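You operate a simulated robot arm through the tools that you are given. There is no shell and no other tool. Be economical: measure what you need, move in short steps, check, and stop when the job is done.

You run a simulated robot arm. Do the job below in one go: nothing can be reset, and whatever is moved stays where it is left.

## Task
Warm the booth up: mains and air on, damper open, heat on low.
Fine: watch the air gauge reach the green.

Only the result counts: the job must be done as asked and must still hold three seconds after the hand-in. Knocking over, shifting, dropping, spilling or breaking anything else fails it.

## Robot
A 7-joint arm with a two-finger parallel gripper, fixed in place. Base frame: the origin is at the foot of the arm, x ahead of it, y to its left, z up. Lengths are in mm, angles in degrees, forces in N, time in s.
With the tool pointing down near the work surface it reaches from about 120 to 540 mm from the base axis. Its first joint turns from -66.0 to 66.0 degrees. Payload 2.4 kg.
Tool frame: the origin (TCP) lies between the finger pads and is the grasp point; the fingertips stand 30 mm ahead of it; z points along the fingers, y is the line along which they close. Largest opening 94 mm; finger width 28, thickness 10; the body of the gripper, 50 by 96 mm, starts 55 mm behind the TCP.
Orientation is told as [roll, pitch, yaw] about the base's x, y, z axes, in that order, counted from this pose: with the fingers straight down and closing along the base's y, the tool's x points along the base's -x, its y along +y and its z along -z.

## Interface
- The arm moves only by the tool move_arm. Its argument "series" is a list of rows, each a list of 7 numbers: the shift along the tool's x, y, z in units of 50 mm (1.0 is 50 mm), then the turn, a rotation vector about the tool's x, y, z in units of 5 degrees (1.0 is 5 degrees), then the closure in counts, from 0 (fully open) to 255 (shut). In form: [[dx, dy, dz, ax, ay, az, hand], ...]. A call has 1 to 12 rows; each row shifts and turns the commanded pose from where the row before left it, along the tool's axes as they then stand. A call with a number of a shift or a turn outside -1 to 1 is refused whole. Rows are played at 5 a second. More than 50 mm and 8.6 degrees between two rows, or a gripper value outside its range, and nothing of the call is played. Where a pose cannot be reached the arm comes as near as it can. A force on the tool above 40 N (or 10 N above the force at the start of the call, whichever is more), or a blocked arm, ends the call early, and 0.2 s more pass. The fingers move at their own pace (about 153 mm/s each) and stop on an object; they squeeze with about 27 N. The grip force told is the motor's: it shows also when the fingers shut on nothing. Time passes only in rows, and 0.2 s behind the last, so rows that do not move let the fingers close. The reply holds the time, the measured pose of the TCP, the force on the tool along the base axes, the opening and the grip force, in the units named above and with some noise, with the torque about the TCP (base axes, N m) and any sound that the robot's microphone picked up, and new pictures: "views" is both (left out), scene, wrist or none.
- Cameras (640 x 400 px; columns grow to the right, rows downward): "scene" is fixed at [38.8, 491.9, 1423.4]; the picture's right is [-0.63, -0.78, 0.00], its down [-0.59, 0.48, -0.64] and it looks along [0.50, -0.41, -0.77] (base axes); focal length 311 px, centre (320, 200). "wrist" rides on the gripper at [76, 14, -103] in the tool frame; the picture's right is [-0.18, 0.98, 0.00], its down [-0.75, -0.14, -0.64] and it looks along [-0.63, -0.12, 0.77] (tool axes); focal length 243 px, centre (320, 200). There is no depth. A picture from a camera that has moved, and an enlarged one, comes with that camera's place and axes in the base frame and with its lens.
- inspect(camera, box): a new picture of the part [left, top, right, bottom] of that camera's present view, enlarged. The clock stands still meanwhile.
- job_done(): hands the job in; it is judged then, once.

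Go step by step. Nothing tells you positions but the pictures and the camera data: compare them with the known pose of the tool, close in by small moves and look again before you grip or let go. The budget is 120 turns and 200 pictures, counting those below and the enlarged ones. Unless the task says otherwise, let go and move clear before handing in, and close with one line.

The tools are called after ">>>" as a command line: name --pt "numbers of a row" for each row, then --argument value for the rest, lists and objects as JSON in quotes. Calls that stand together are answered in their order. move_arm: Moves the arm, as the interface text tells. Its arguments: {"type":"object","properties":{"series":{"type":"array","items":{"type":"array","items":{"type":"number"}}},"views":{"type":"string","enum":["both","scene","wrist","none"]}},"required":["series"]} The other tools are called the same way: inspect (camera, box) takes an enlarged picture of a part of a camera's view; job_done () hands the job in.

At the start:

```text
time_s: 0.0
ee_pos: [400.0, -9.7, 896.3]
ee_rot: [0.0, 0.0, 0.0]
contact_force: [-0.3, -0.4, -0.2]
ft_torque: [-0.01, 0.03, -0.01]
finger_gap: 94.1
gripper_force: 0.1
```

scene: 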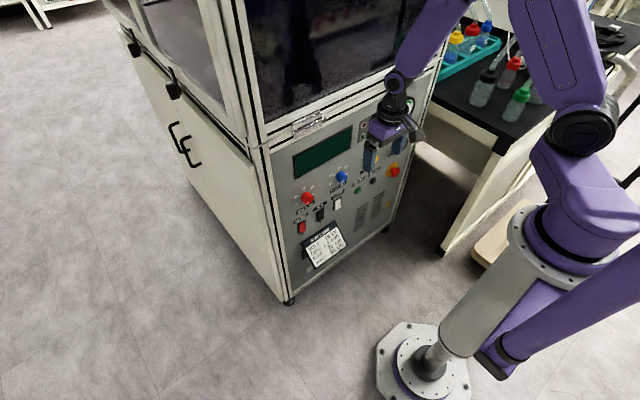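
wrist: 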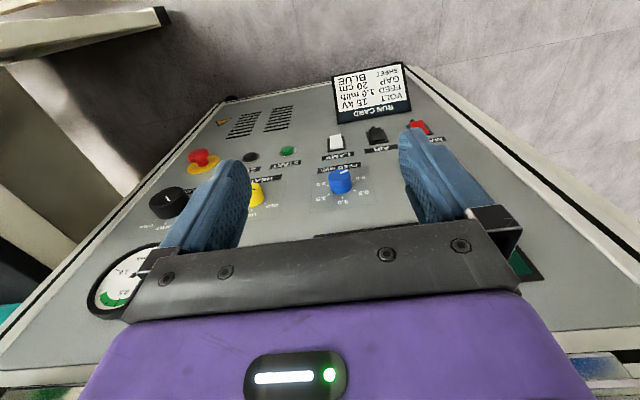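

I see a cabinet with a control panel facing the arm. I'll enlarge both views to read the labels.

>>> inspect --camera "scene" --box '[260, 100, 440, 300]'

>>> inspect --camera "wrist" --box '[80, 60, 280, 320]'

>>> inspect --camera "wrist" --box '[240, 60, 500, 220]'

```text
2.00 times, centred on (350, 200) of scene
camera zoom: at [38.8, 491.9, 1423.4], right [-0.63, -0.78, 0.0], down [-0.59, 0.48, -0.64], along [0.5, -0.41, -0.77], focal length 623 px, centre (260, 200)
```

zoom: 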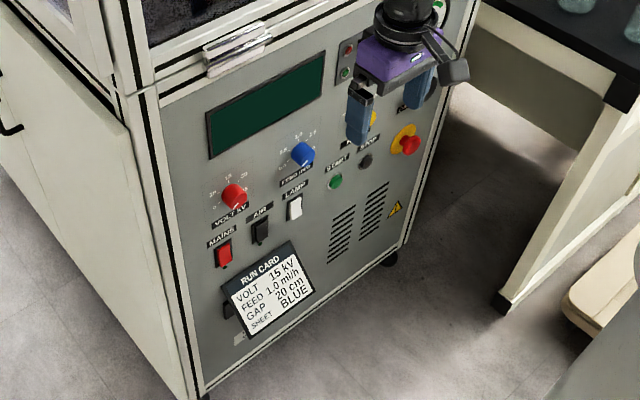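

```text
1.54 times, centred on (180, 190) of wrist
camera zoom: at [322.4, 4.5, 997.7], right [0.18, 0.98, 0.0], down [0.75, -0.14, 0.64], along [0.63, -0.12, -0.77], focal length 373 px, centre (535, 215)
```

zoom: 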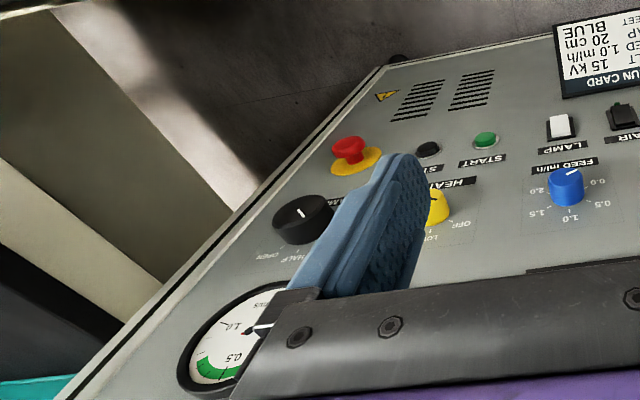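

```text
2.46 times, centred on (370, 140) of wrist
camera zoom: at [322.4, 4.5, 997.7], right [0.18, 0.98, 0.0], down [0.75, -0.14, 0.64], along [0.63, -0.12, -0.77], focal length 597 px, centre (197, 348)
```

zoom: 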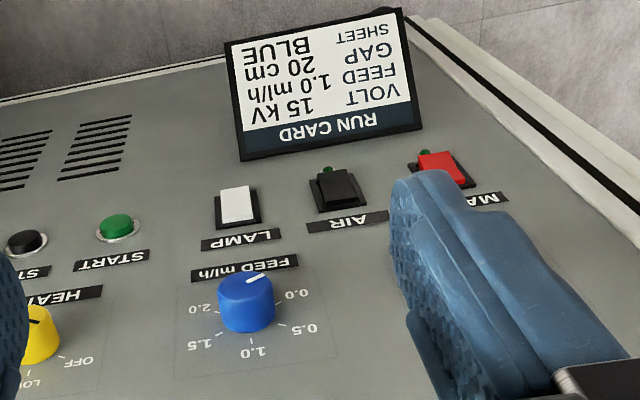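

The panel looks vertical, at about x≈550. The knob row is near z≈700 and the switch row near z≈555. I'll back off, lower, and tilt the tool toward the panel.

>>> move_arm --pt "1 0 0 0 0 0 0" --pt "0 0 1 0 -1 0 0" --pt "0 0 1 0 -1 0 0" --pt "0 0 1 0 -1 0 0" --pt "0 0 0 0 -1 0 0" --pt "0 0 0 0 -1 0 0" --pt "0 0 0 0 -1 0 0" --pt "0 0 0 0 -1 0 0" --pt "0 0 0 0 -1 0 0" --pt "0 0 0 0 -1 0 0"

```text
time_s: 2.2
ee_pos: [456.7, 27.9, 823.3]
ee_rot: [-4.5, -41.8, 2.5]
contact_force: [-0.1, -0.3, 0.4]
ft_torque: [0.02, 0.01, 0.01]
finger_gap: 93.9
gripper_force: 0.0
out of reach, approached as far as the arm can: row 3, 5, 6, 7, 8, 9, 10
camera wrist: at [330.0, 45.2, 846.5], right [0.14, 0.99, 0.07], down [0.13, -0.09, 0.99], along [0.98, -0.13, -0.14], focal length 243 px, centre (320, 200)
```

scene: 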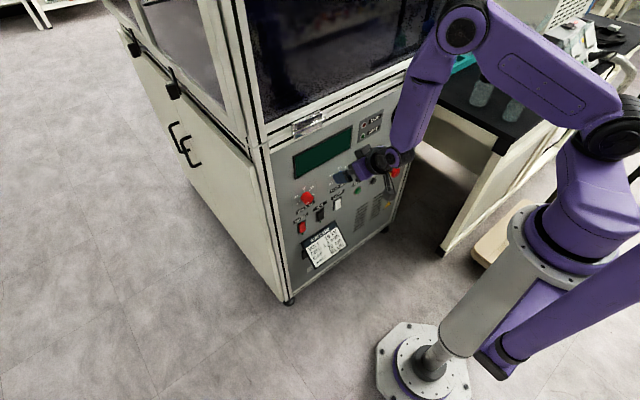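
wrist: 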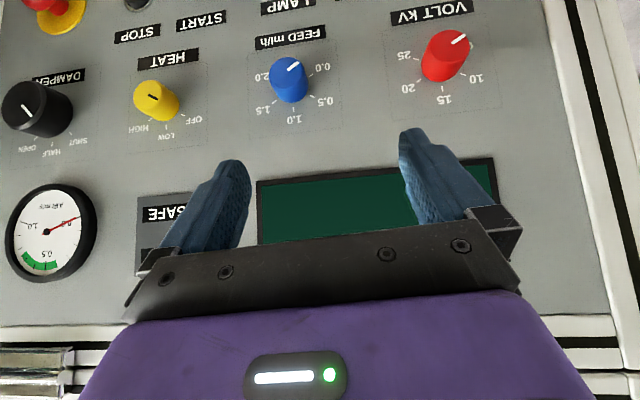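

The tool stopped short, at about 42° of tilt, because the arm cannot fold closer than this. The view is good, so I'll zoom in on the controls.

>>> inspect --camera "wrist" --box '[0, 40, 220, 280]'

>>> move_arm --pt "0 0 0 0 0 0 0" --views "none"

```text
1.67 times, centred on (110, 160) of wrist
camera zoom: at [330.0, 45.2, 846.5], right [0.14, 0.99, 0.07], down [0.13, -0.09, 0.99], along [0.98, -0.13, -0.14], focal length 404 px, centre (670, 267)
```

zoom: 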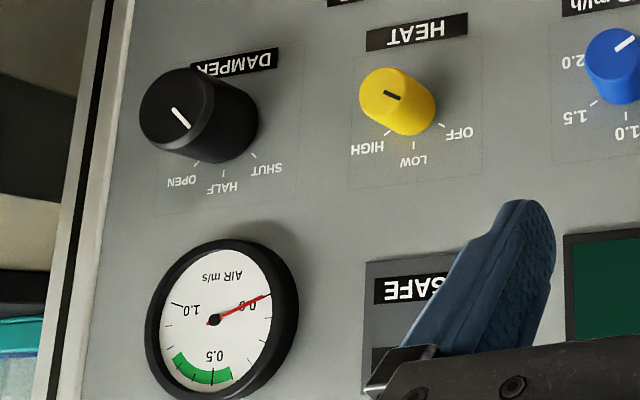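

```text
time_s: 2.6
ee_pos: [456.4, 27.9, 821.9]
ee_rot: [-4.4, -41.6, 2.6]
contact_force: [0.4, 0.3, -0.2]
ft_torque: [-0.02, 0.02, 0.0]
finger_gap: 94.0
gripper_force: 0.0
```

Both knobs point to their leftmost mark as seen from the front (SHUT and OFF), so each needs a clockwise turn. I'll move toward the lower left to see the switch row.

>>> move_arm --pt "0.57 0.48 0.76 0 0 0 0" --pt "0.57 0.48 0.76 0 0 0 0" --pt "0.57 0.48 0.76 0 0 0 0" --pt "0 0 0 0 -1 0 255" --pt "0 0 0 0 -1 0 255" --pt "0 0 0 0 -1 0 255" --pt "0 0 0 0 -1 0 255" --pt "0 0 0 0 -1 0 255"

```text
refused: row 1 steps farther than a row can; nothing moved
```

A row may not exceed 50 mm in total, so I'll split the move into smaller steps.

>>> move_arm --pt "0.43 0.36 0.57 0 0 0 0" --pt "0.43 0.36 0.57 0 0 0 0" --pt "0.43 0.36 0.57 0 0 0 0" --pt "0.43 0.36 0.57 0 0 0 0" --pt "0 0 0 0 -1 0 255" --pt "0 0 0 0 -1 0 255" --pt "0 0 0 0 -1 0 255" --pt "0 0 0 0 -1 0 255" --pt "0 0 0 0 -1 0 255"

```text
time_s: 4.6
ee_pos: [475.9, 101.9, 675.6]
ee_rot: [-7.3, -67.0, 6.4]
contact_force: [-0.5, -0.6, 0.0]
ft_torque: [0.03, -0.01, -0.01]
finger_gap: 0.0
gripper_force: 27.3
out of reach, approached as far as the arm can: row 1, 8
camera wrist: at [351.6, 115.4, 644.0], right [0.08, 0.99, 0.12], down [-0.3, -0.09, 0.95], along [0.95, -0.11, 0.29], focal length 243 px, centre (320, 200)
```

scene: 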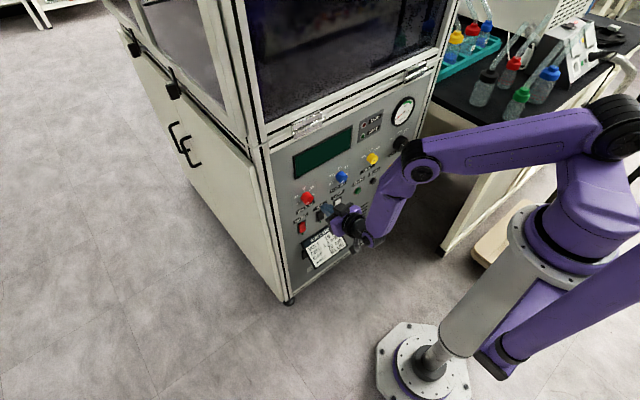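
wrist: 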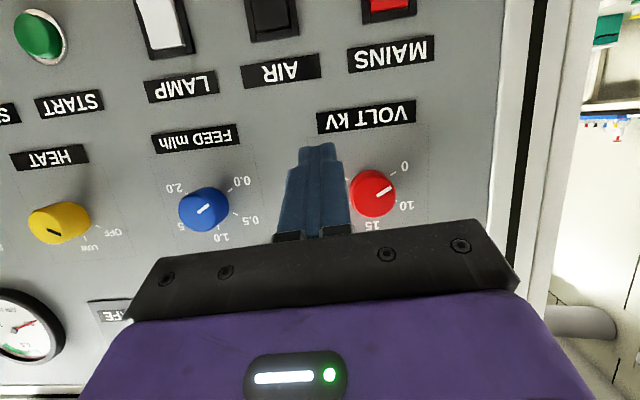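

The arm reaches comfortably here. I'll go lower and further left to see the MAINS and AIR rockers in front of the fingers.

>>> move_arm --pt "0.58 0.33 0.17 0 0 0 255" --pt "0.58 0.33 0.17 0 0 0 255" --pt "0.58 0.33 0.17 0 0 0 255"

```text
time_s: 5.4
ee_pos: [467.6, 133.3, 616.7]
ee_rot: [-6.7, -66.9, 5.9]
contact_force: [-0.2, -0.3, -0.2]
ft_torque: [0.01, 0.02, 0.03]
finger_gap: 0.0
gripper_force: 27.1
out of reach, approached as far as the arm can: row 2, 3
camera wrist: at [341.6, 146.3, 585.6], right [0.08, 0.99, 0.12], down [-0.3, -0.1, 0.95], along [0.95, -0.11, 0.29], focal length 243 px, centre (320, 200)
```

scene: 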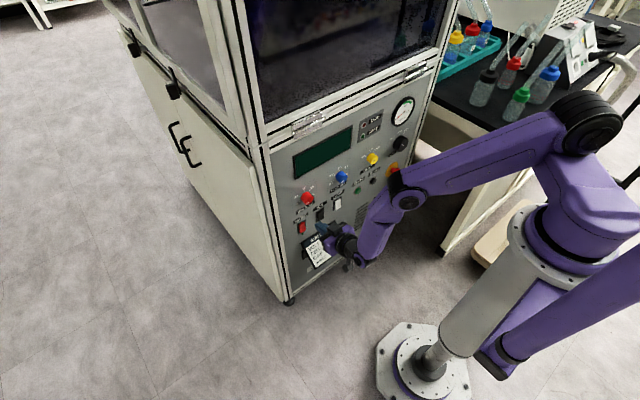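
wrist: 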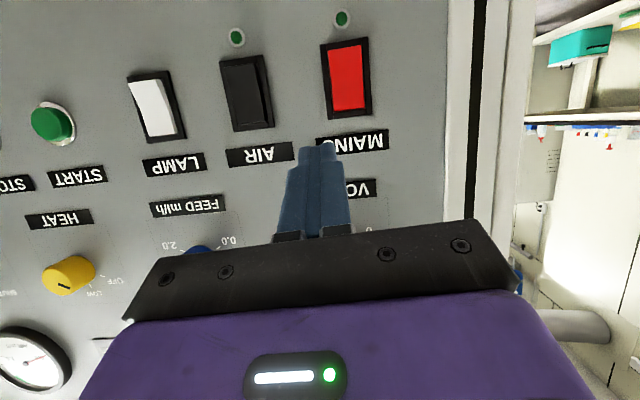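

>>> inspect --camera "wrist" --box '[200, 0, 400, 170]'

```text
2.35 times, centred on (300, 85) of wrist
camera zoom: at [341.6, 146.3, 585.6], right [0.08, 0.99, 0.12], down [-0.3, -0.1, 0.95], along [0.95, -0.11, 0.29], focal length 571 px, centre (367, 471)
```

zoom: 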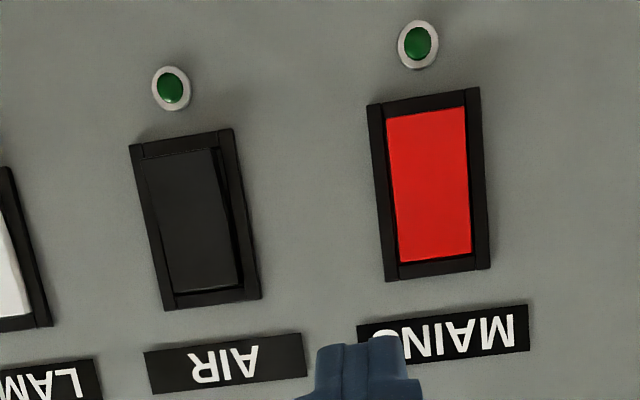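

>>> inspect --camera "scene" --box '[285, 190, 345, 245]'

>>> inspect --camera "wrist" --box '[120, 50, 280, 150]'

```text
7.27 times, centred on (315, 218) of scene
camera zoom: at [38.7, 491.9, 1423.4], right [-0.63, -0.78, 0.0], down [-0.59, 0.48, -0.64], along [0.5, -0.41, -0.77], focal length 2265 px, centre (356, 73)
```

zoom: 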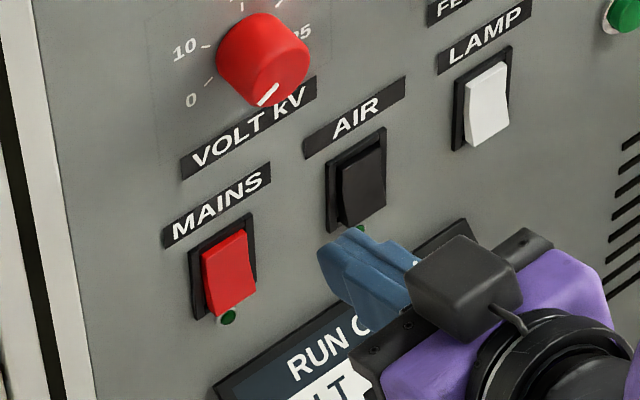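

```text
4.00 times, centred on (200, 100) of wrist
camera zoom: at [341.6, 146.3, 585.6], right [0.08, 0.99, 0.12], down [-0.3, -0.1, 0.95], along [0.95, -0.11, 0.29], focal length 970 px, centre (800, 600)
```

zoom: 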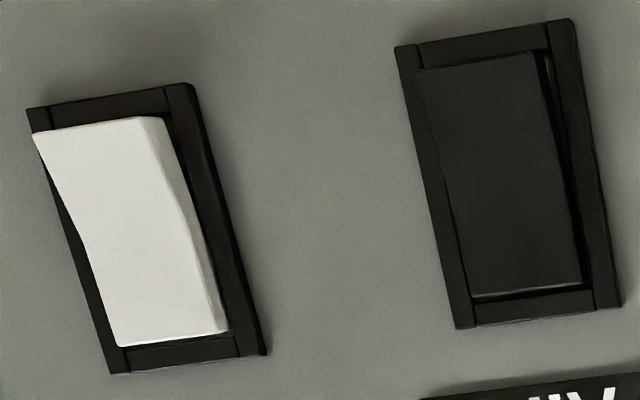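

All three rockers stand with their lower end out and their lamps dark, so they are off and want a push on the lower half. The mains rocker is near (548, 156), z 535–574. I'll move to just in front of its lower half.

>>> move_arm --pt "0.41 0.15 0.32 0 0 0 255" --pt "0.41 0.15 0.32 0 0 0 255" --pt "0.41 0.15 0.32 0 0 0 255"

```text
time_s: 6.2
ee_pos: [467.4, 132.2, 617.0]
ee_rot: [-6.8, -66.7, 6.0]
contact_force: [0.1, -0.2, -0.6]
ft_torque: [0.01, -0.01, -0.03]
finger_gap: 0.0
gripper_force: 26.8
out of reach, approached as far as the arm can: row 1, 2, 3
camera wrist: at [341.6, 146.2, 585.8], right [0.08, 0.99, 0.12], down [-0.3, -0.1, 0.95], along [0.95, -0.11, 0.29], focal length 243 px, centre (320, 200)
```

scene: 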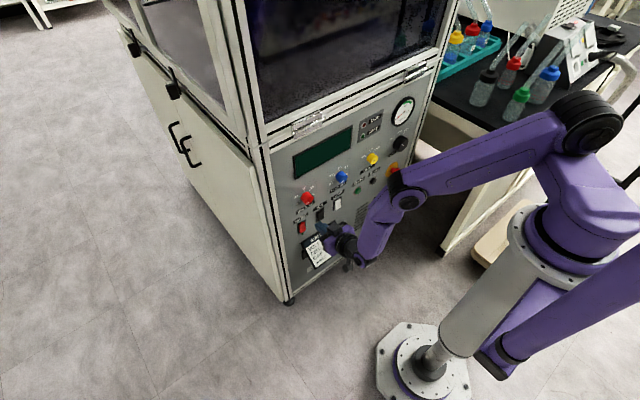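
wrist: 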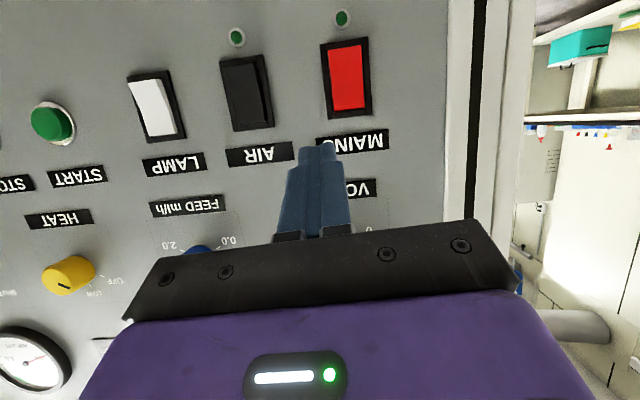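

The wrist is at its bend limit at this height. I'll ease the tilt to about 50° and go lower.

>>> move_arm --pt "0 0 0 0 1 0 255" --pt "0 0 0 0 1 0 255" --pt "0 0 0 0 1 0 255" --pt "0.35 0.24 0.6 0 0 0 255" --pt "0.35 0.24 0.6 0 0 0 255"

```text
time_s: 7.4
ee_pos: [485.3, 160.9, 572.1]
ee_rot: [-4.4, -51.9, 3.1]
contact_force: [-1.0, 0.0, 1.1]
ft_torque: [-0.02, -0.03, 0.02]
finger_gap: 0.0
gripper_force: 27.0
out of reach, approached as far as the arm can: row 5
camera wrist: at [357.4, 176.2, 573.3], right [0.12, 0.99, 0.1], down [-0.04, -0.1, 0.99], along [0.99, -0.12, 0.03], focal length 243 px, centre (320, 200)
```

scene: 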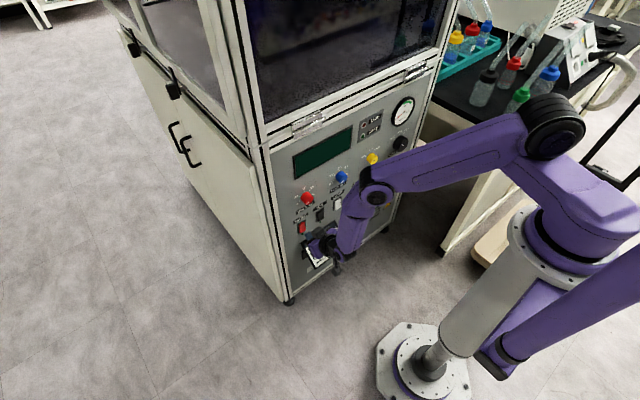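
wrist: 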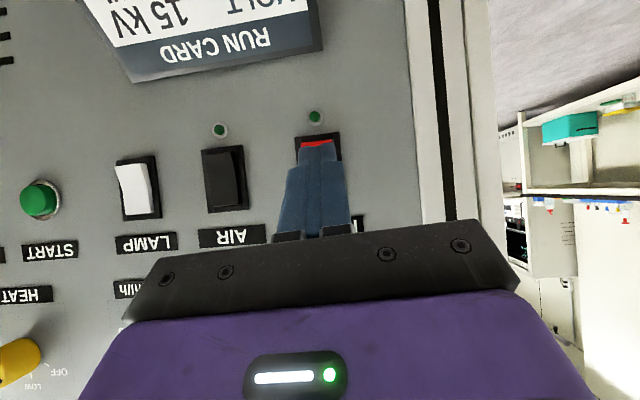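

The fingers now point at the mains rocker. I'll ease the tilt a little more, drop to its lower half, and then push forward in small steps.

>>> move_arm --pt "0 0 0 0 1 0 255" --pt "0.14 -0.08 0.4 0 0 0 255" --pt "-0.136 0 0.146 0 0 0 255"

```text
time_s: 8.2
ee_pos: [500.7, 158.4, 561.7]
ee_rot: [-3.7, -46.9, 2.5]
contact_force: [0.1, 0.1, 0.5]
ft_torque: [-0.01, -0.02, -0.02]
finger_gap: 0.0
gripper_force: 27.1
out of reach, approached as far as the arm can: row 2
camera wrist: at [372.8, 173.6, 574.9], right [0.13, 0.99, 0.09], down [0.04, -0.1, 0.99], along [0.99, -0.13, -0.06], focal length 243 px, centre (320, 200)
```

scene: 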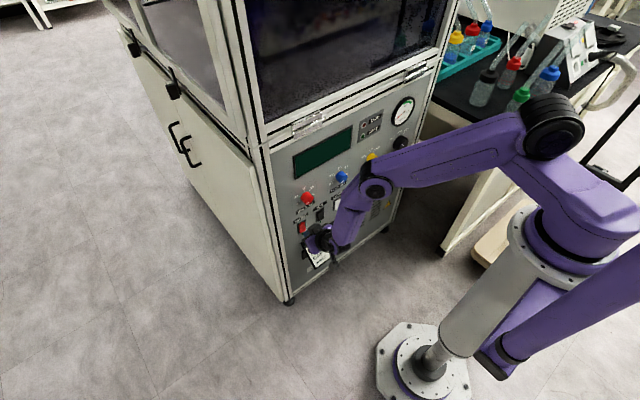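
wrist: 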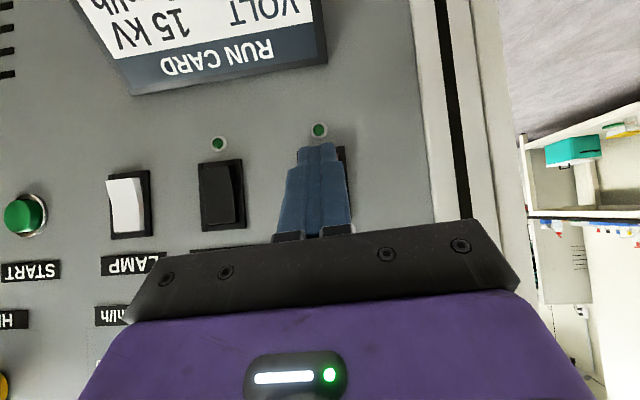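

>>> move_arm --pt "0.12 -0.03 0.12 0 0 0 255" --pt "-0.07 0 0.073 0 0 0 255" --pt "-0.07 0 0.073 0 0 0 255" --pt "-0.07 0 0.073 0 0 0 255"

```text
time_s: 9.2
ee_pos: [512.6, 156.9, 560.2]
ee_rot: [-4.0, -46.6, 2.9]
contact_force: [-17.6, 0.2, 3.3]
ft_torque: [0.08, 0.05, 0.0]
finger_gap: 0.0
gripper_force: 26.8
out of reach, approached as far as the arm can: row 1
camera wrist: at [384.9, 172.8, 573.6], right [0.13, 0.99, 0.09], down [0.05, -0.09, 0.99], along [0.99, -0.12, -0.06], focal length 243 px, centre (320, 200)
```

scene: 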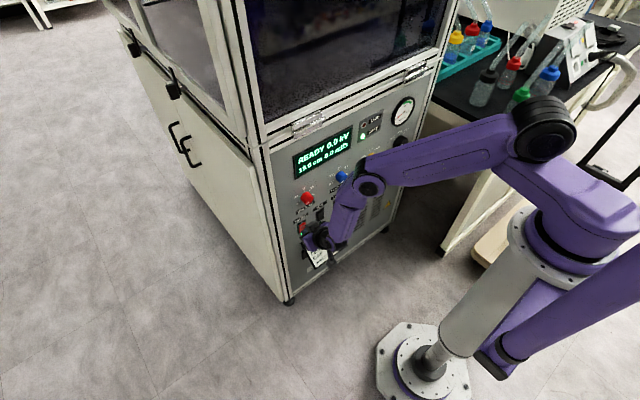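
wrist: 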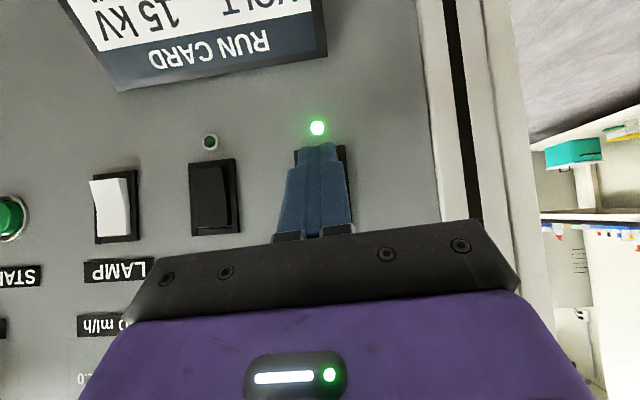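

The display lit with "READY" and the mains lamp is on. I'll back off, shift about 79 mm right to AIR, and look.

>>> move_arm --pt "0.35 0 -0.36 0 0 0 255" --pt "0 -0.8 0 0 0 0 255" --pt "0 -0.79 0 0 0 0 255"

```text
time_s: 10.0
ee_pos: [491.3, 78.2, 565.7]
ee_rot: [-3.8, -47.1, 2.6]
contact_force: [0.4, -0.2, -0.1]
ft_torque: [0.03, -0.01, 0.02]
finger_gap: 0.0
gripper_force: 27.0
camera wrist: at [362.4, 94.1, 578.0], right [0.13, 0.99, 0.09], down [0.04, -0.1, 0.99], along [0.99, -0.12, -0.05], focal length 243 px, centre (320, 200)
```

scene: 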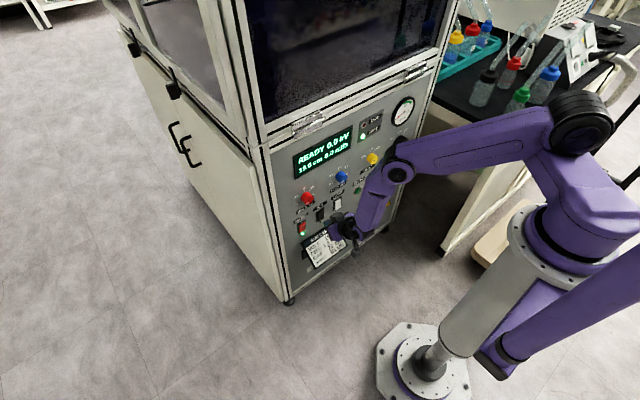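
wrist: 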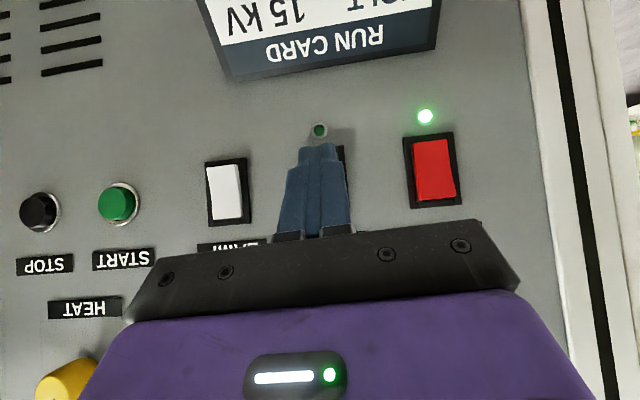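

>>> move_arm --pt "-0.06 0 0.22 0 0 0 255" --pt "-0.07 0 0.073 0 0 0 255" --pt "-0.07 0 0.073 0 0 0 255"

```text
time_s: 10.8
ee_pos: [510.5, 78.2, 560.3]
ee_rot: [-3.8, -47.0, 2.5]
contact_force: [-0.3, -0.4, -0.2]
ft_torque: [0.0, -0.02, 0.0]
finger_gap: 0.0
gripper_force: 27.5
camera wrist: at [382.0, 94.0, 573.1], right [0.13, 0.99, 0.09], down [0.04, -0.1, 0.99], along [0.99, -0.13, -0.05], focal length 243 px, centre (320, 200)
```

scene: 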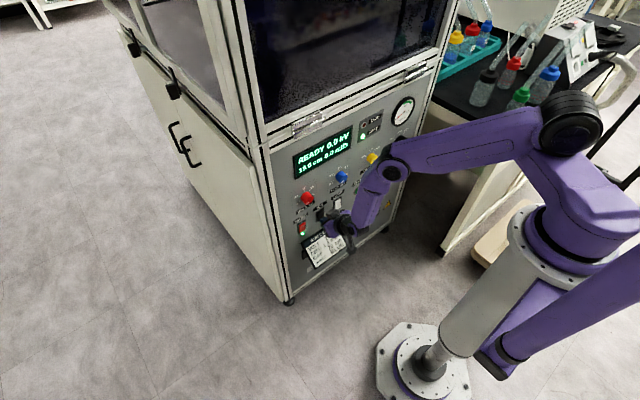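
wrist: 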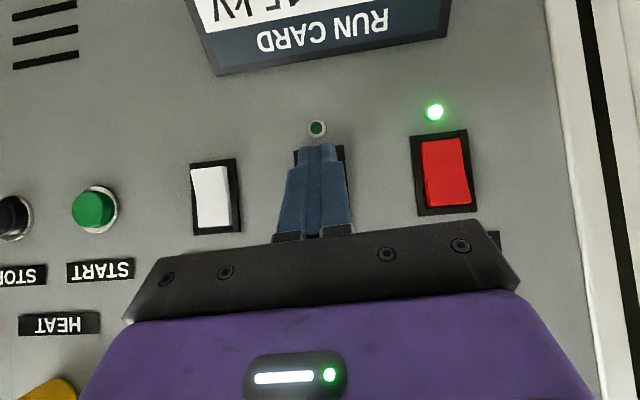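

>>> move_arm --pt "-0.07 0 0.073 0 0 0 255" --pt "-0.07 0 0.073 0 0 0 255"

```text
time_s: 11.6
ee_pos: [513.5, 77.8, 554.8]
ee_rot: [-4.4, -45.9, 3.4]
contact_force: [-1.8, 0.5, 0.3]
ft_torque: [0.01, -0.01, -0.01]
finger_gap: 0.0
gripper_force: 26.6
stopped in row 2: the force on the tool passed its limit (the readings are from after the stop); the commanded pose is now the measured one
camera wrist: at [385.7, 92.6, 570.3], right [0.13, 0.99, 0.08], down [0.06, -0.09, 0.99], along [0.99, -0.12, -0.07], focal length 243 px, centre (320, 200)
```

scene: 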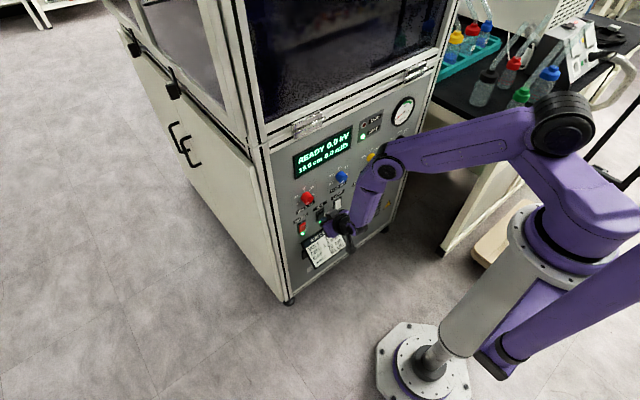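
wrist: 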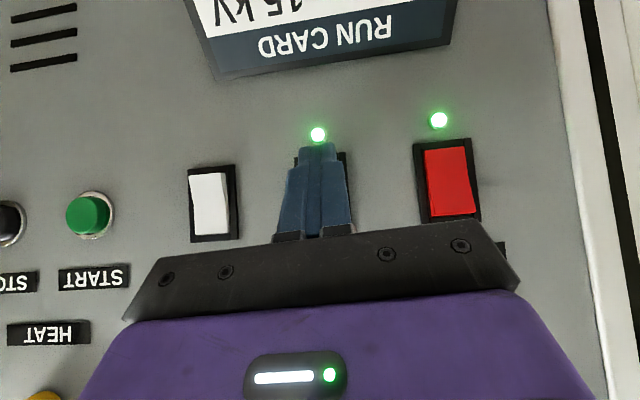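

Air is on. I'll back off, rise to the knob row, and move right toward the damper while raising the tool toward horizontal.

>>> move_arm --pt "0.6 0 -0.65 0 0 0 255" --pt "-0.63 0 -0.59 0 0 0 255" --pt "-0.63 0 -0.59 0 0 0 255" --pt "-0.63 0 -0.59 0 0 0 255" --pt "0 -1 0 0 0 0 0" --pt "0 -1 0 0 0 0 0" --pt "0 -1 0 0 0 0 0" --pt "0 -1 0 0 0 0 0" --pt "0 -1 0 0 -1 0 0" --pt "0 -1 0 0 -1 0 0" --pt "0 -0.5 0 0 -1 0 0" --pt "0 0 0 0 -1 0 0"

```text
time_s: 13.3
ee_pos: [520.0, -38.5, 682.4]
ee_rot: [-5.7, -44.2, 5.9]
contact_force: [-13.3, 1.9, 9.4]
ft_torque: [-0.51, -0.16, -0.64]
finger_gap: 93.0
gripper_force: 0.0
out of reach, approached as far as the arm can: row 5, 6, 7, 8
stopped in row 8: the force on the tool passed its limit (the readings are from after the stop); the commanded pose is now the measured one
camera wrist: at [391.9, -26.0, 700.7], right [0.1, 0.99, 0.06], down [0.09, -0.07, 0.99], along [0.99, -0.09, -0.1], focal length 243 px, centre (320, 200)
```

scene: 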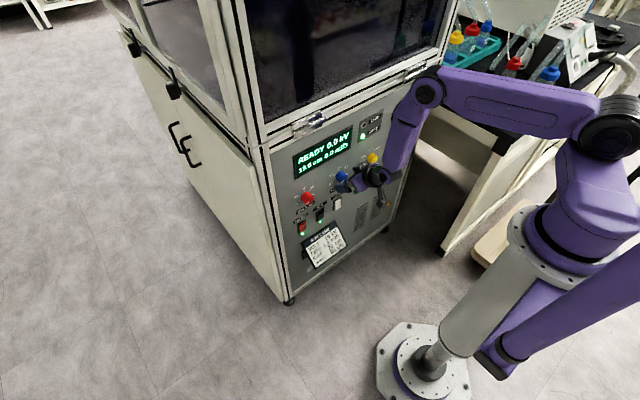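
wrist: 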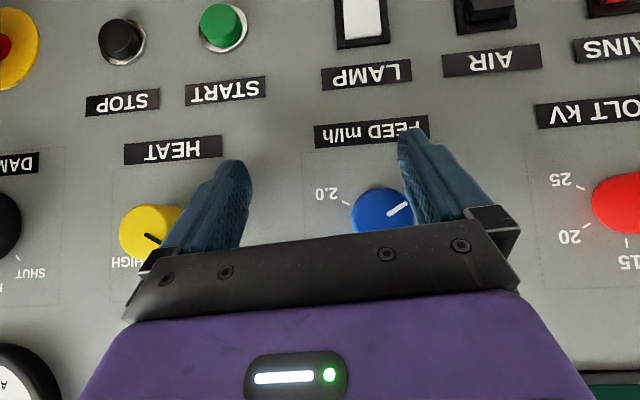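

The arm could not hold its distance while crossing the centre line, so it pressed lightly on the panel near the FEED knob. I'll retreat while pointing the fingers further down, then check that nothing turned.

>>> move_arm --pt "0.15 0 -0.14 0 1 0 0" --pt "0.3 0 -0.25 0 1 0 0" --pt "0.35 0 -0.25 0 1 0 0" --pt "0.4 0 -0.2 0 1 0 0" --pt "0.4 0 -0.2 0 1 0 0"

```text
time_s: 14.5
ee_pos: [424.3, -40.2, 682.9]
ee_rot: [-4.4, -19.4, 3.4]
contact_force: [0.2, -0.2, 0.2]
ft_torque: [-0.02, 0.02, 0.0]
finger_gap: 94.0
gripper_force: 0.1
camera wrist: at [317.4, -24.9, 752.5], right [0.14, 0.99, -0.01], down [0.5, -0.06, 0.86], along [0.85, -0.13, -0.5], focal length 243 px, centre (320, 200)
```

scene: 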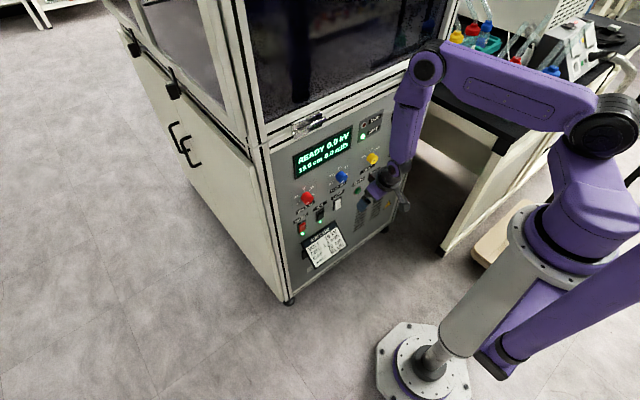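
wrist: 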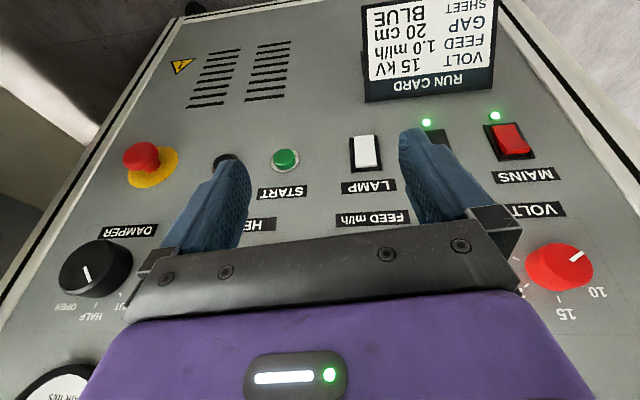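

>>> inspect --camera "scene" --box '[290, 120, 420, 205]'

```text
4.71 times, centred on (355, 162) of scene
camera zoom: at [38.8, 491.9, 1423.4], right [-0.63, -0.78, 0.0], down [-0.59, 0.48, -0.64], along [0.5, -0.41, -0.77], focal length 1466 px, centre (155, 376)
```

zoom: 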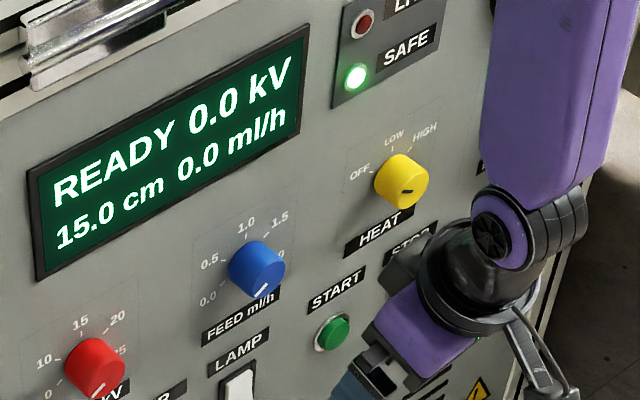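

FEED still reads 0.0, so nothing was disturbed. I'll move right with the fingers pointing mostly down and then tilt up in front of the damper.

>>> move_arm --pt "0 -0.8 -0.1 0 0 0 0" --pt "0 -0.8 -0.1 0 0 0 0" --pt "0 -0.8 -0.1 0 0 0 0" --pt "0 -0.8 -0.1 0 0 0 0" --pt "0 -0.8 -0.1 0 0 0 0" --pt "0 -0.8 -0.1 0 0 0 0"

```text
time_s: 15.9
ee_pos: [497.8, -217.0, 743.7]
ee_rot: [-5.8, -18.2, 3.4]
contact_force: [-0.1, 0.1, -0.9]
ft_torque: [-0.02, -0.02, 0.02]
finger_gap: 93.9
gripper_force: 0.0
out of reach, approached as far as the arm can: row 2, 3, 4, 5, 6
camera wrist: at [392.1, -198.4, 814.6], right [0.15, 0.99, -0.04], down [0.51, -0.04, 0.86], along [0.84, -0.15, -0.52], focal length 243 px, centre (320, 200)
```

scene: 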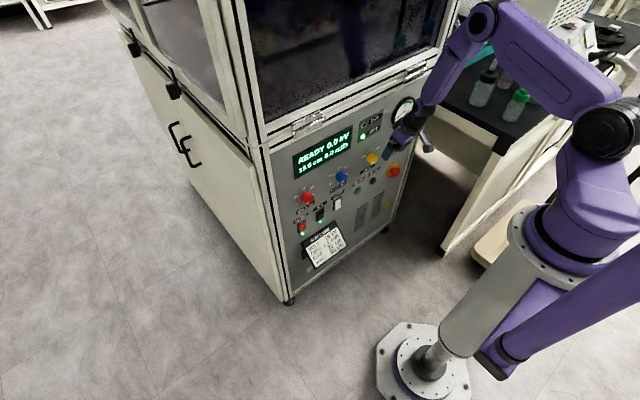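
wrist: 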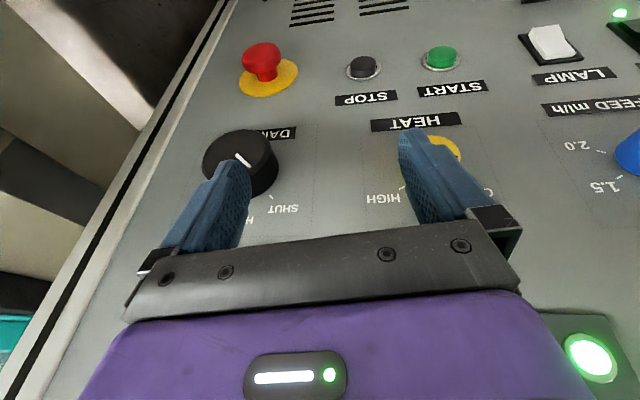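

I'm now between the damper and heat knobs. I'll tilt the tool up here in small steps to see how far it goes.

>>> move_arm --pt "0 0 0 0 -1 0 0" --pt "0 0 0 0 -1 0 0" --pt "0 0 0 0 -1 0 0" --pt "0 0 0 0 -1 0 0" --pt "0 0 0 0 -1 0 0"

```text
time_s: 16.4
ee_pos: [506.5, -207.2, 743.0]
ee_rot: [-6.7, -20.6, 2.7]
contact_force: [-8.3, -9.9, 11.1]
ft_torque: [0.27, 0.03, 0.22]
finger_gap: 88.1
gripper_force: 0.0
out of reach, approached as far as the arm can: row 1, 2
stopped in row 2: the force on the tool passed its limit (the readings are from after the stop); the commanded pose is now the measured one
camera wrist: at [398.3, -187.0, 808.8], right [0.16, 0.99, -0.04], down [0.48, -0.04, 0.88], along [0.86, -0.16, -0.48], focal length 243 px, centre (320, 200)
```

scene: 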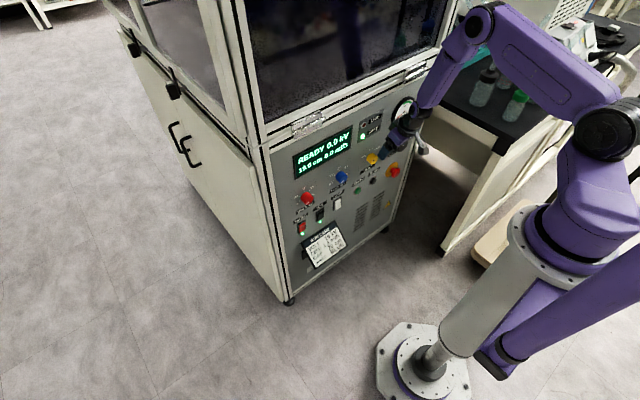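
wrist: 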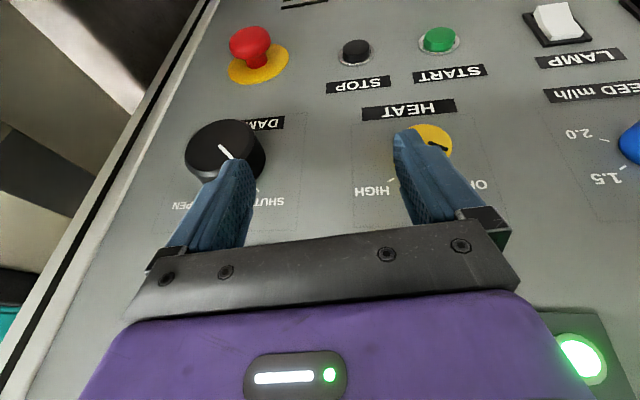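

A finger touched the heat knob's side and the arm stopped. Pitch doesn't matter for gripping a knob from its left and right sides, so about 35° will do. I'll lift clear and shift right over the damper.

>>> move_arm --pt "0.1 0 -0.5 0 0 0 0" --pt "-0.1 0 -0.5 0 0 0 0" --pt "0 -0.6 0 0 0 0 0" --pt "0 -0.6 0 0 0 0 0" --pt "0 -0.5 0 0 0 0 0"

```text
time_s: 17.6
ee_pos: [501.5, -270.9, 800.8]
ee_rot: [-6.9, -19.8, 3.1]
contact_force: [-0.3, -0.6, 0.1]
ft_torque: [-0.01, 0.0, -0.02]
finger_gap: 94.0
gripper_force: 0.1
out of reach, approached as far as the arm can: row 3, 4, 5
camera wrist: at [393.2, -249.9, 868.2], right [0.16, 0.99, -0.05], down [0.49, -0.04, 0.87], along [0.86, -0.16, -0.49], focal length 243 px, centre (320, 200)
```

scene: 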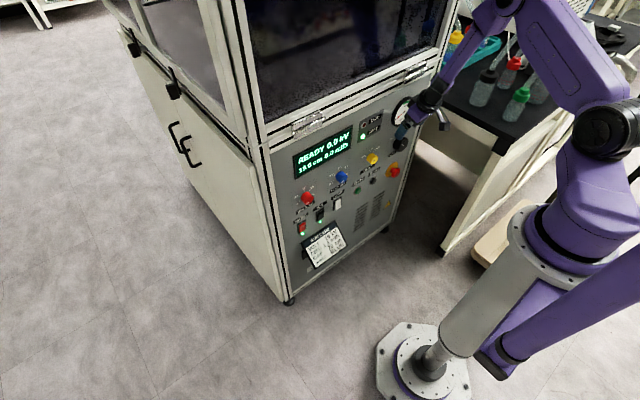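
wrist: 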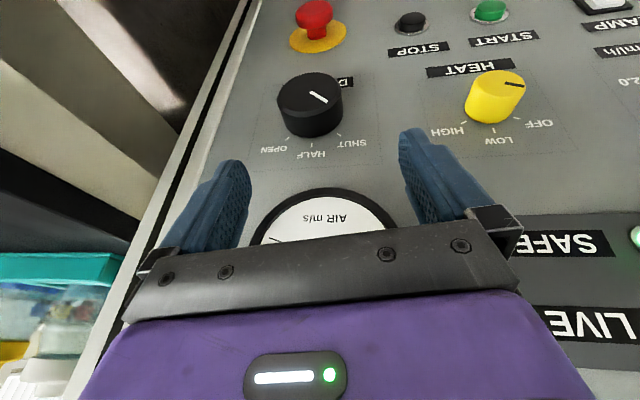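

The damper knob is straight ahead, at about (530, -290, 691). I'll come down toward it in small steps.

>>> move_arm --pt "0.14 -0.18 0.5 0 0 0 0" --pt "0.14 -0.18 0.5 0 0 0 0"

```text
time_s: 18.2
ee_pos: [506.5, -301.1, 753.9]
ee_rot: [-6.6, -20.5, 3.2]
contact_force: [-0.1, 0.7, -0.4]
ft_torque: [-0.03, 0.0, -0.01]
finger_gap: 94.0
gripper_force: 0.0
camera wrist: at [399.0, -281.7, 819.8], right [0.16, 0.99, -0.04], down [0.48, -0.04, 0.88], along [0.86, -0.16, -0.48], focal length 243 px, centre (320, 200)
```

scene: 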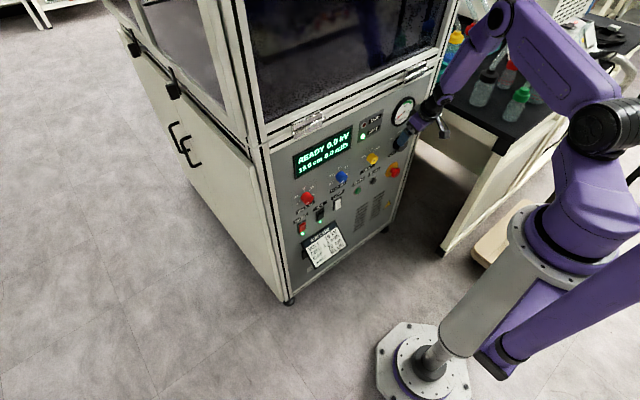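
wrist: 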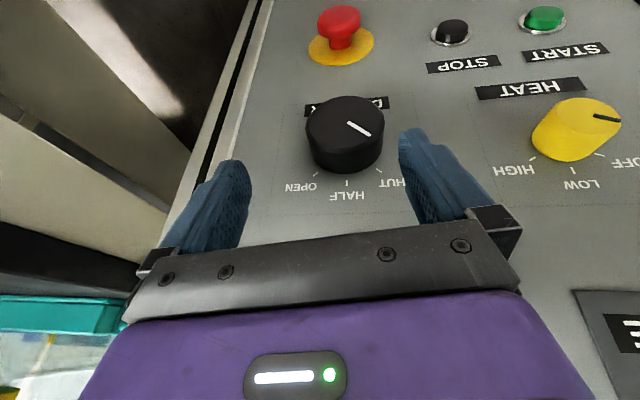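

Reached, and the fingers straddle the knob. I'll centre on it (about 13 mm left) and lower so the pads sit on its sides.

>>> move_arm --pt "0 0.3 0 0 0 0 0" --pt "0.05 0.03 0.41 0 0 0 0" --pt "0.05 0.03 0.41 0 0 0 0" --pt "0.05 0.03 0.41 0 0 0 0"

```text
time_s: 19.2
ee_pos: [523.6, -288.0, 690.6]
ee_rot: [-6.7, -20.6, 3.2]
contact_force: [0.2, -0.7, 0.2]
ft_torque: [0.04, -0.02, -0.01]
finger_gap: 93.9
gripper_force: 0.3
camera wrist: at [413.9, -267.6, 756.2], right [0.16, 0.99, -0.04], down [0.48, -0.04, 0.88], along [0.86, -0.16, -0.48], focal length 243 px, centre (320, 200)
```

scene: 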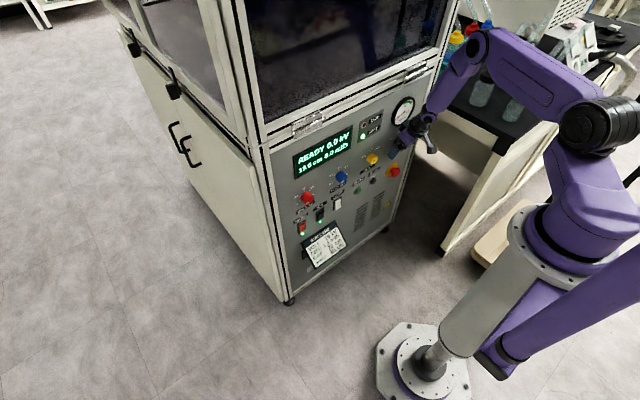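
wrist: 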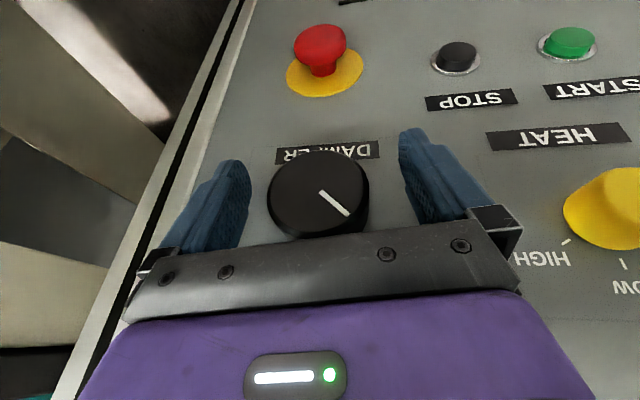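

The knob is centred between the pads, so I'll close on it.

>>> move_arm --pt "0 0 0 0 0 0 255" --pt "0 0 0 0 0 0 255"

```text
time_s: 19.8
ee_pos: [523.3, -288.7, 691.3]
ee_rot: [-6.7, -20.6, 3.0]
contact_force: [5.3, -12.5, -5.7]
ft_torque: [-0.02, -0.79, -0.01]
finger_gap: 59.3
gripper_force: 45.1
camera wrist: at [413.9, -269.2, 756.5], right [0.16, 0.99, -0.04], down [0.48, -0.04, 0.88], along [0.86, -0.16, -0.48], focal length 243 px, centre (320, 200)
```

scene: 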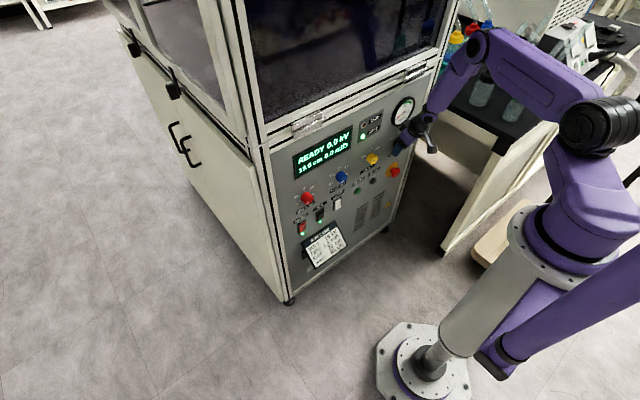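
wrist: 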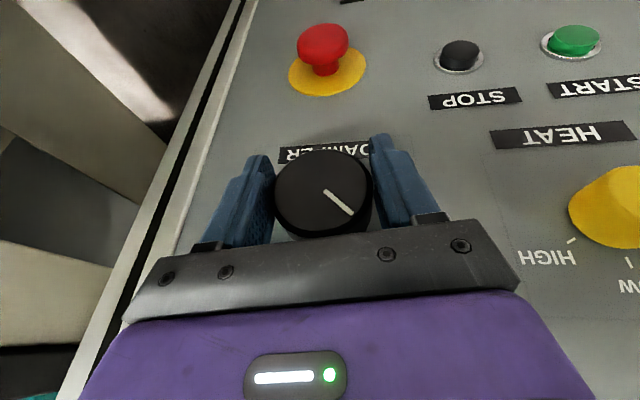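

Gripped. I'll shift slightly right to relieve the side force, then turn clockwise about the knob's axis in small steps.

>>> move_arm --pt "0 -0.05 0 0 0 0 255" --pt "0 0 0 -0.93 0 0.355 255" --pt "0 0 0 -0.93 0 0.355 255" --pt "0 0 0 -0.93 0 0.355 255"

```text
time_s: 20.3
ee_pos: [524.3, -290.3, 690.9]
ee_rot: [-5.8, -20.2, 3.5]
contact_force: [-0.7, 0.8, 2.6]
ft_torque: [-0.04, 0.67, -0.08]
finger_gap: 59.5
gripper_force: 45.0
stopped in row 2: the force on the tool passed its limit (the readings are from after the stop); the commanded pose is now the measured one
camera wrist: at [415.0, -271.8, 757.7], right [0.15, 0.99, -0.03], down [0.49, -0.04, 0.87], along [0.86, -0.14, -0.49], focal length 243 px, centre (320, 200)
```

scene: 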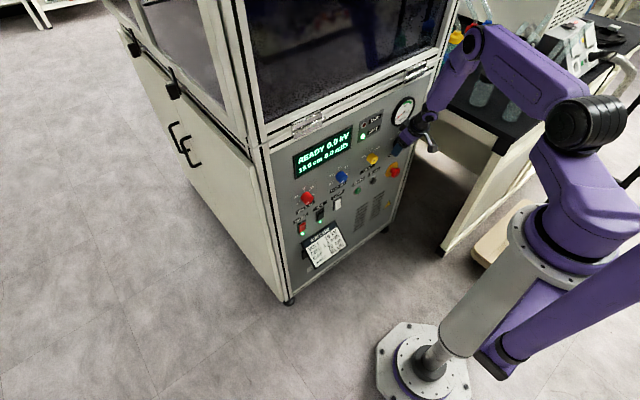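
wrist: 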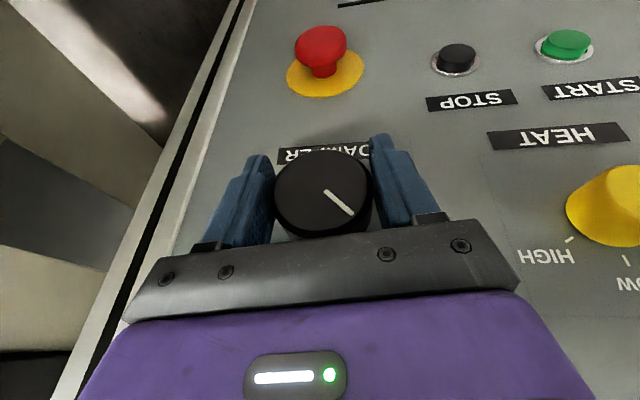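

The turn tripped the force limit, perhaps from a jerk as the elbow shifted. I'll retry with finer steps now that the load is low.

>>> move_arm --pt "0 0 0 -0.37 0 0.14 255" --pt "0 0 0 -0.37 0 0.14 255" --pt "0 0 0 -0.37 0 0.14 255" --pt "0 0 0 -0.37 0 0.14 255" --views "wrist"

```text
time_s: 21.3
ee_pos: [522.5, -290.1, 690.2]
ee_rot: [2.5, -20.1, 0.5]
contact_force: [4.5, -2.2, -13.1]
ft_torque: [0.0, -0.11, 0.19]
finger_gap: 59.0
gripper_force: 44.9
camera wrist: at [415.1, -281.3, 760.1], right [0.15, 0.98, 0.1], down [0.49, -0.17, 0.86], along [0.86, -0.08, -0.51], focal length 243 px, centre (320, 200)
```

wrist: 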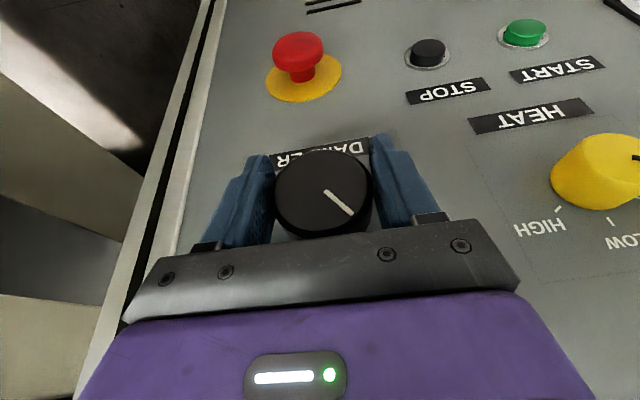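

The knob is turning with the grip, so I'll continue with a slight correction for the load.

>>> move_arm --pt "0 0 0.03 -0.37 0 0.14 255" --pt "0 0 0 -0.46 0 0.18 255" --pt "0 0 0 -0.46 0 0.18 255" --pt "0 0 0 -0.46 0 0.18 255" --pt "0 0 0 -0.46 0 0.18 255" --pt "0 0 0 -0.46 0 0.18 255" --views "wrist"

```text
time_s: 22.7
ee_pos: [523.5, -289.7, 689.0]
ee_rot: [17.8, -19.3, -4.8]
contact_force: [-13.4, 6.1, 17.8]
ft_torque: [-0.01, -0.94, -0.06]
finger_gap: 59.6
gripper_force: 44.8
camera wrist: at [416.0, -298.5, 759.7], right [0.15, 0.93, 0.34], down [0.49, -0.37, 0.78], along [0.86, 0.05, -0.52], focal length 243 px, centre (320, 200)
```

wrist: 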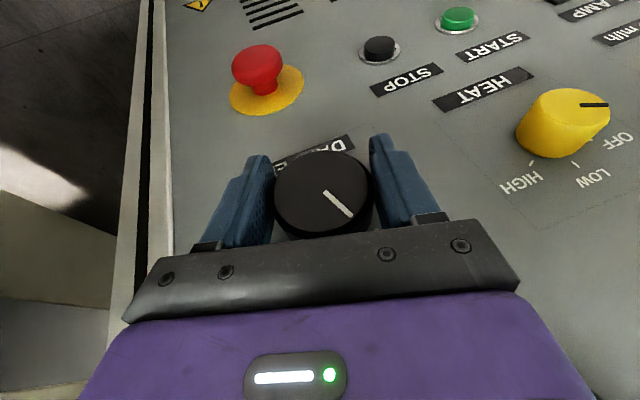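

>>> move_arm --pt "0.03 0 -0.03 -0.37 0 0.14 255" --pt "0 0 0 -0.46 0 0.18 255" --pt "0 0 0 -0.46 0 0.18 255" --pt "0 0 0 -0.46 0 0.18 255" --pt "0 0 0 -0.46 0 0.18 255" --pt "0 0 0 -0.46 0 0.18 255"

```text
time_s: 24.1
ee_pos: [523.1, -289.6, 690.4]
ee_rot: [32.7, -17.0, -9.9]
contact_force: [18.7, 6.0, -8.5]
ft_torque: [0.06, 0.03, 0.08]
finger_gap: 59.2
gripper_force: 45.2
camera wrist: at [416.1, -315.1, 756.4], right [0.16, 0.81, 0.56], down [0.5, -0.56, 0.66], along [0.85, 0.17, -0.49], focal length 243 px, centre (320, 200)
```

scene: 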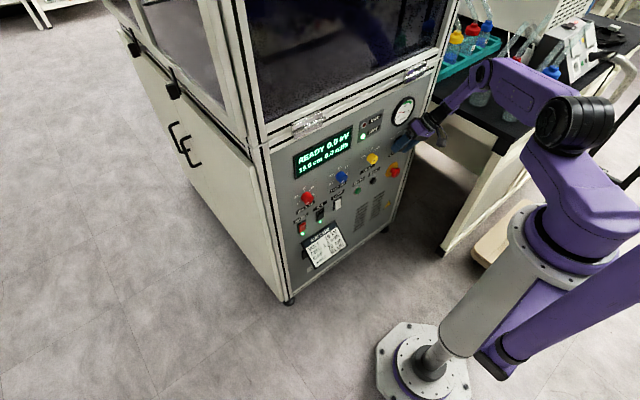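
wrist: 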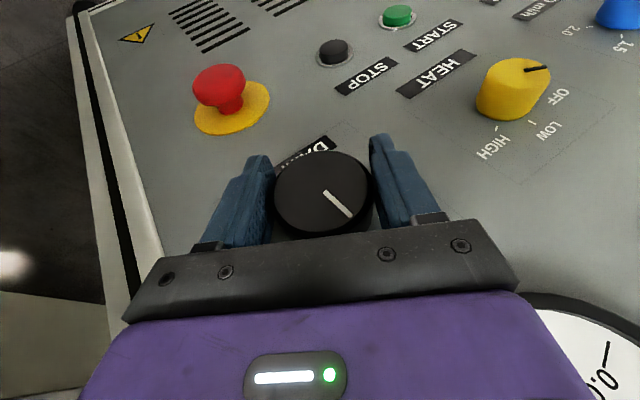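

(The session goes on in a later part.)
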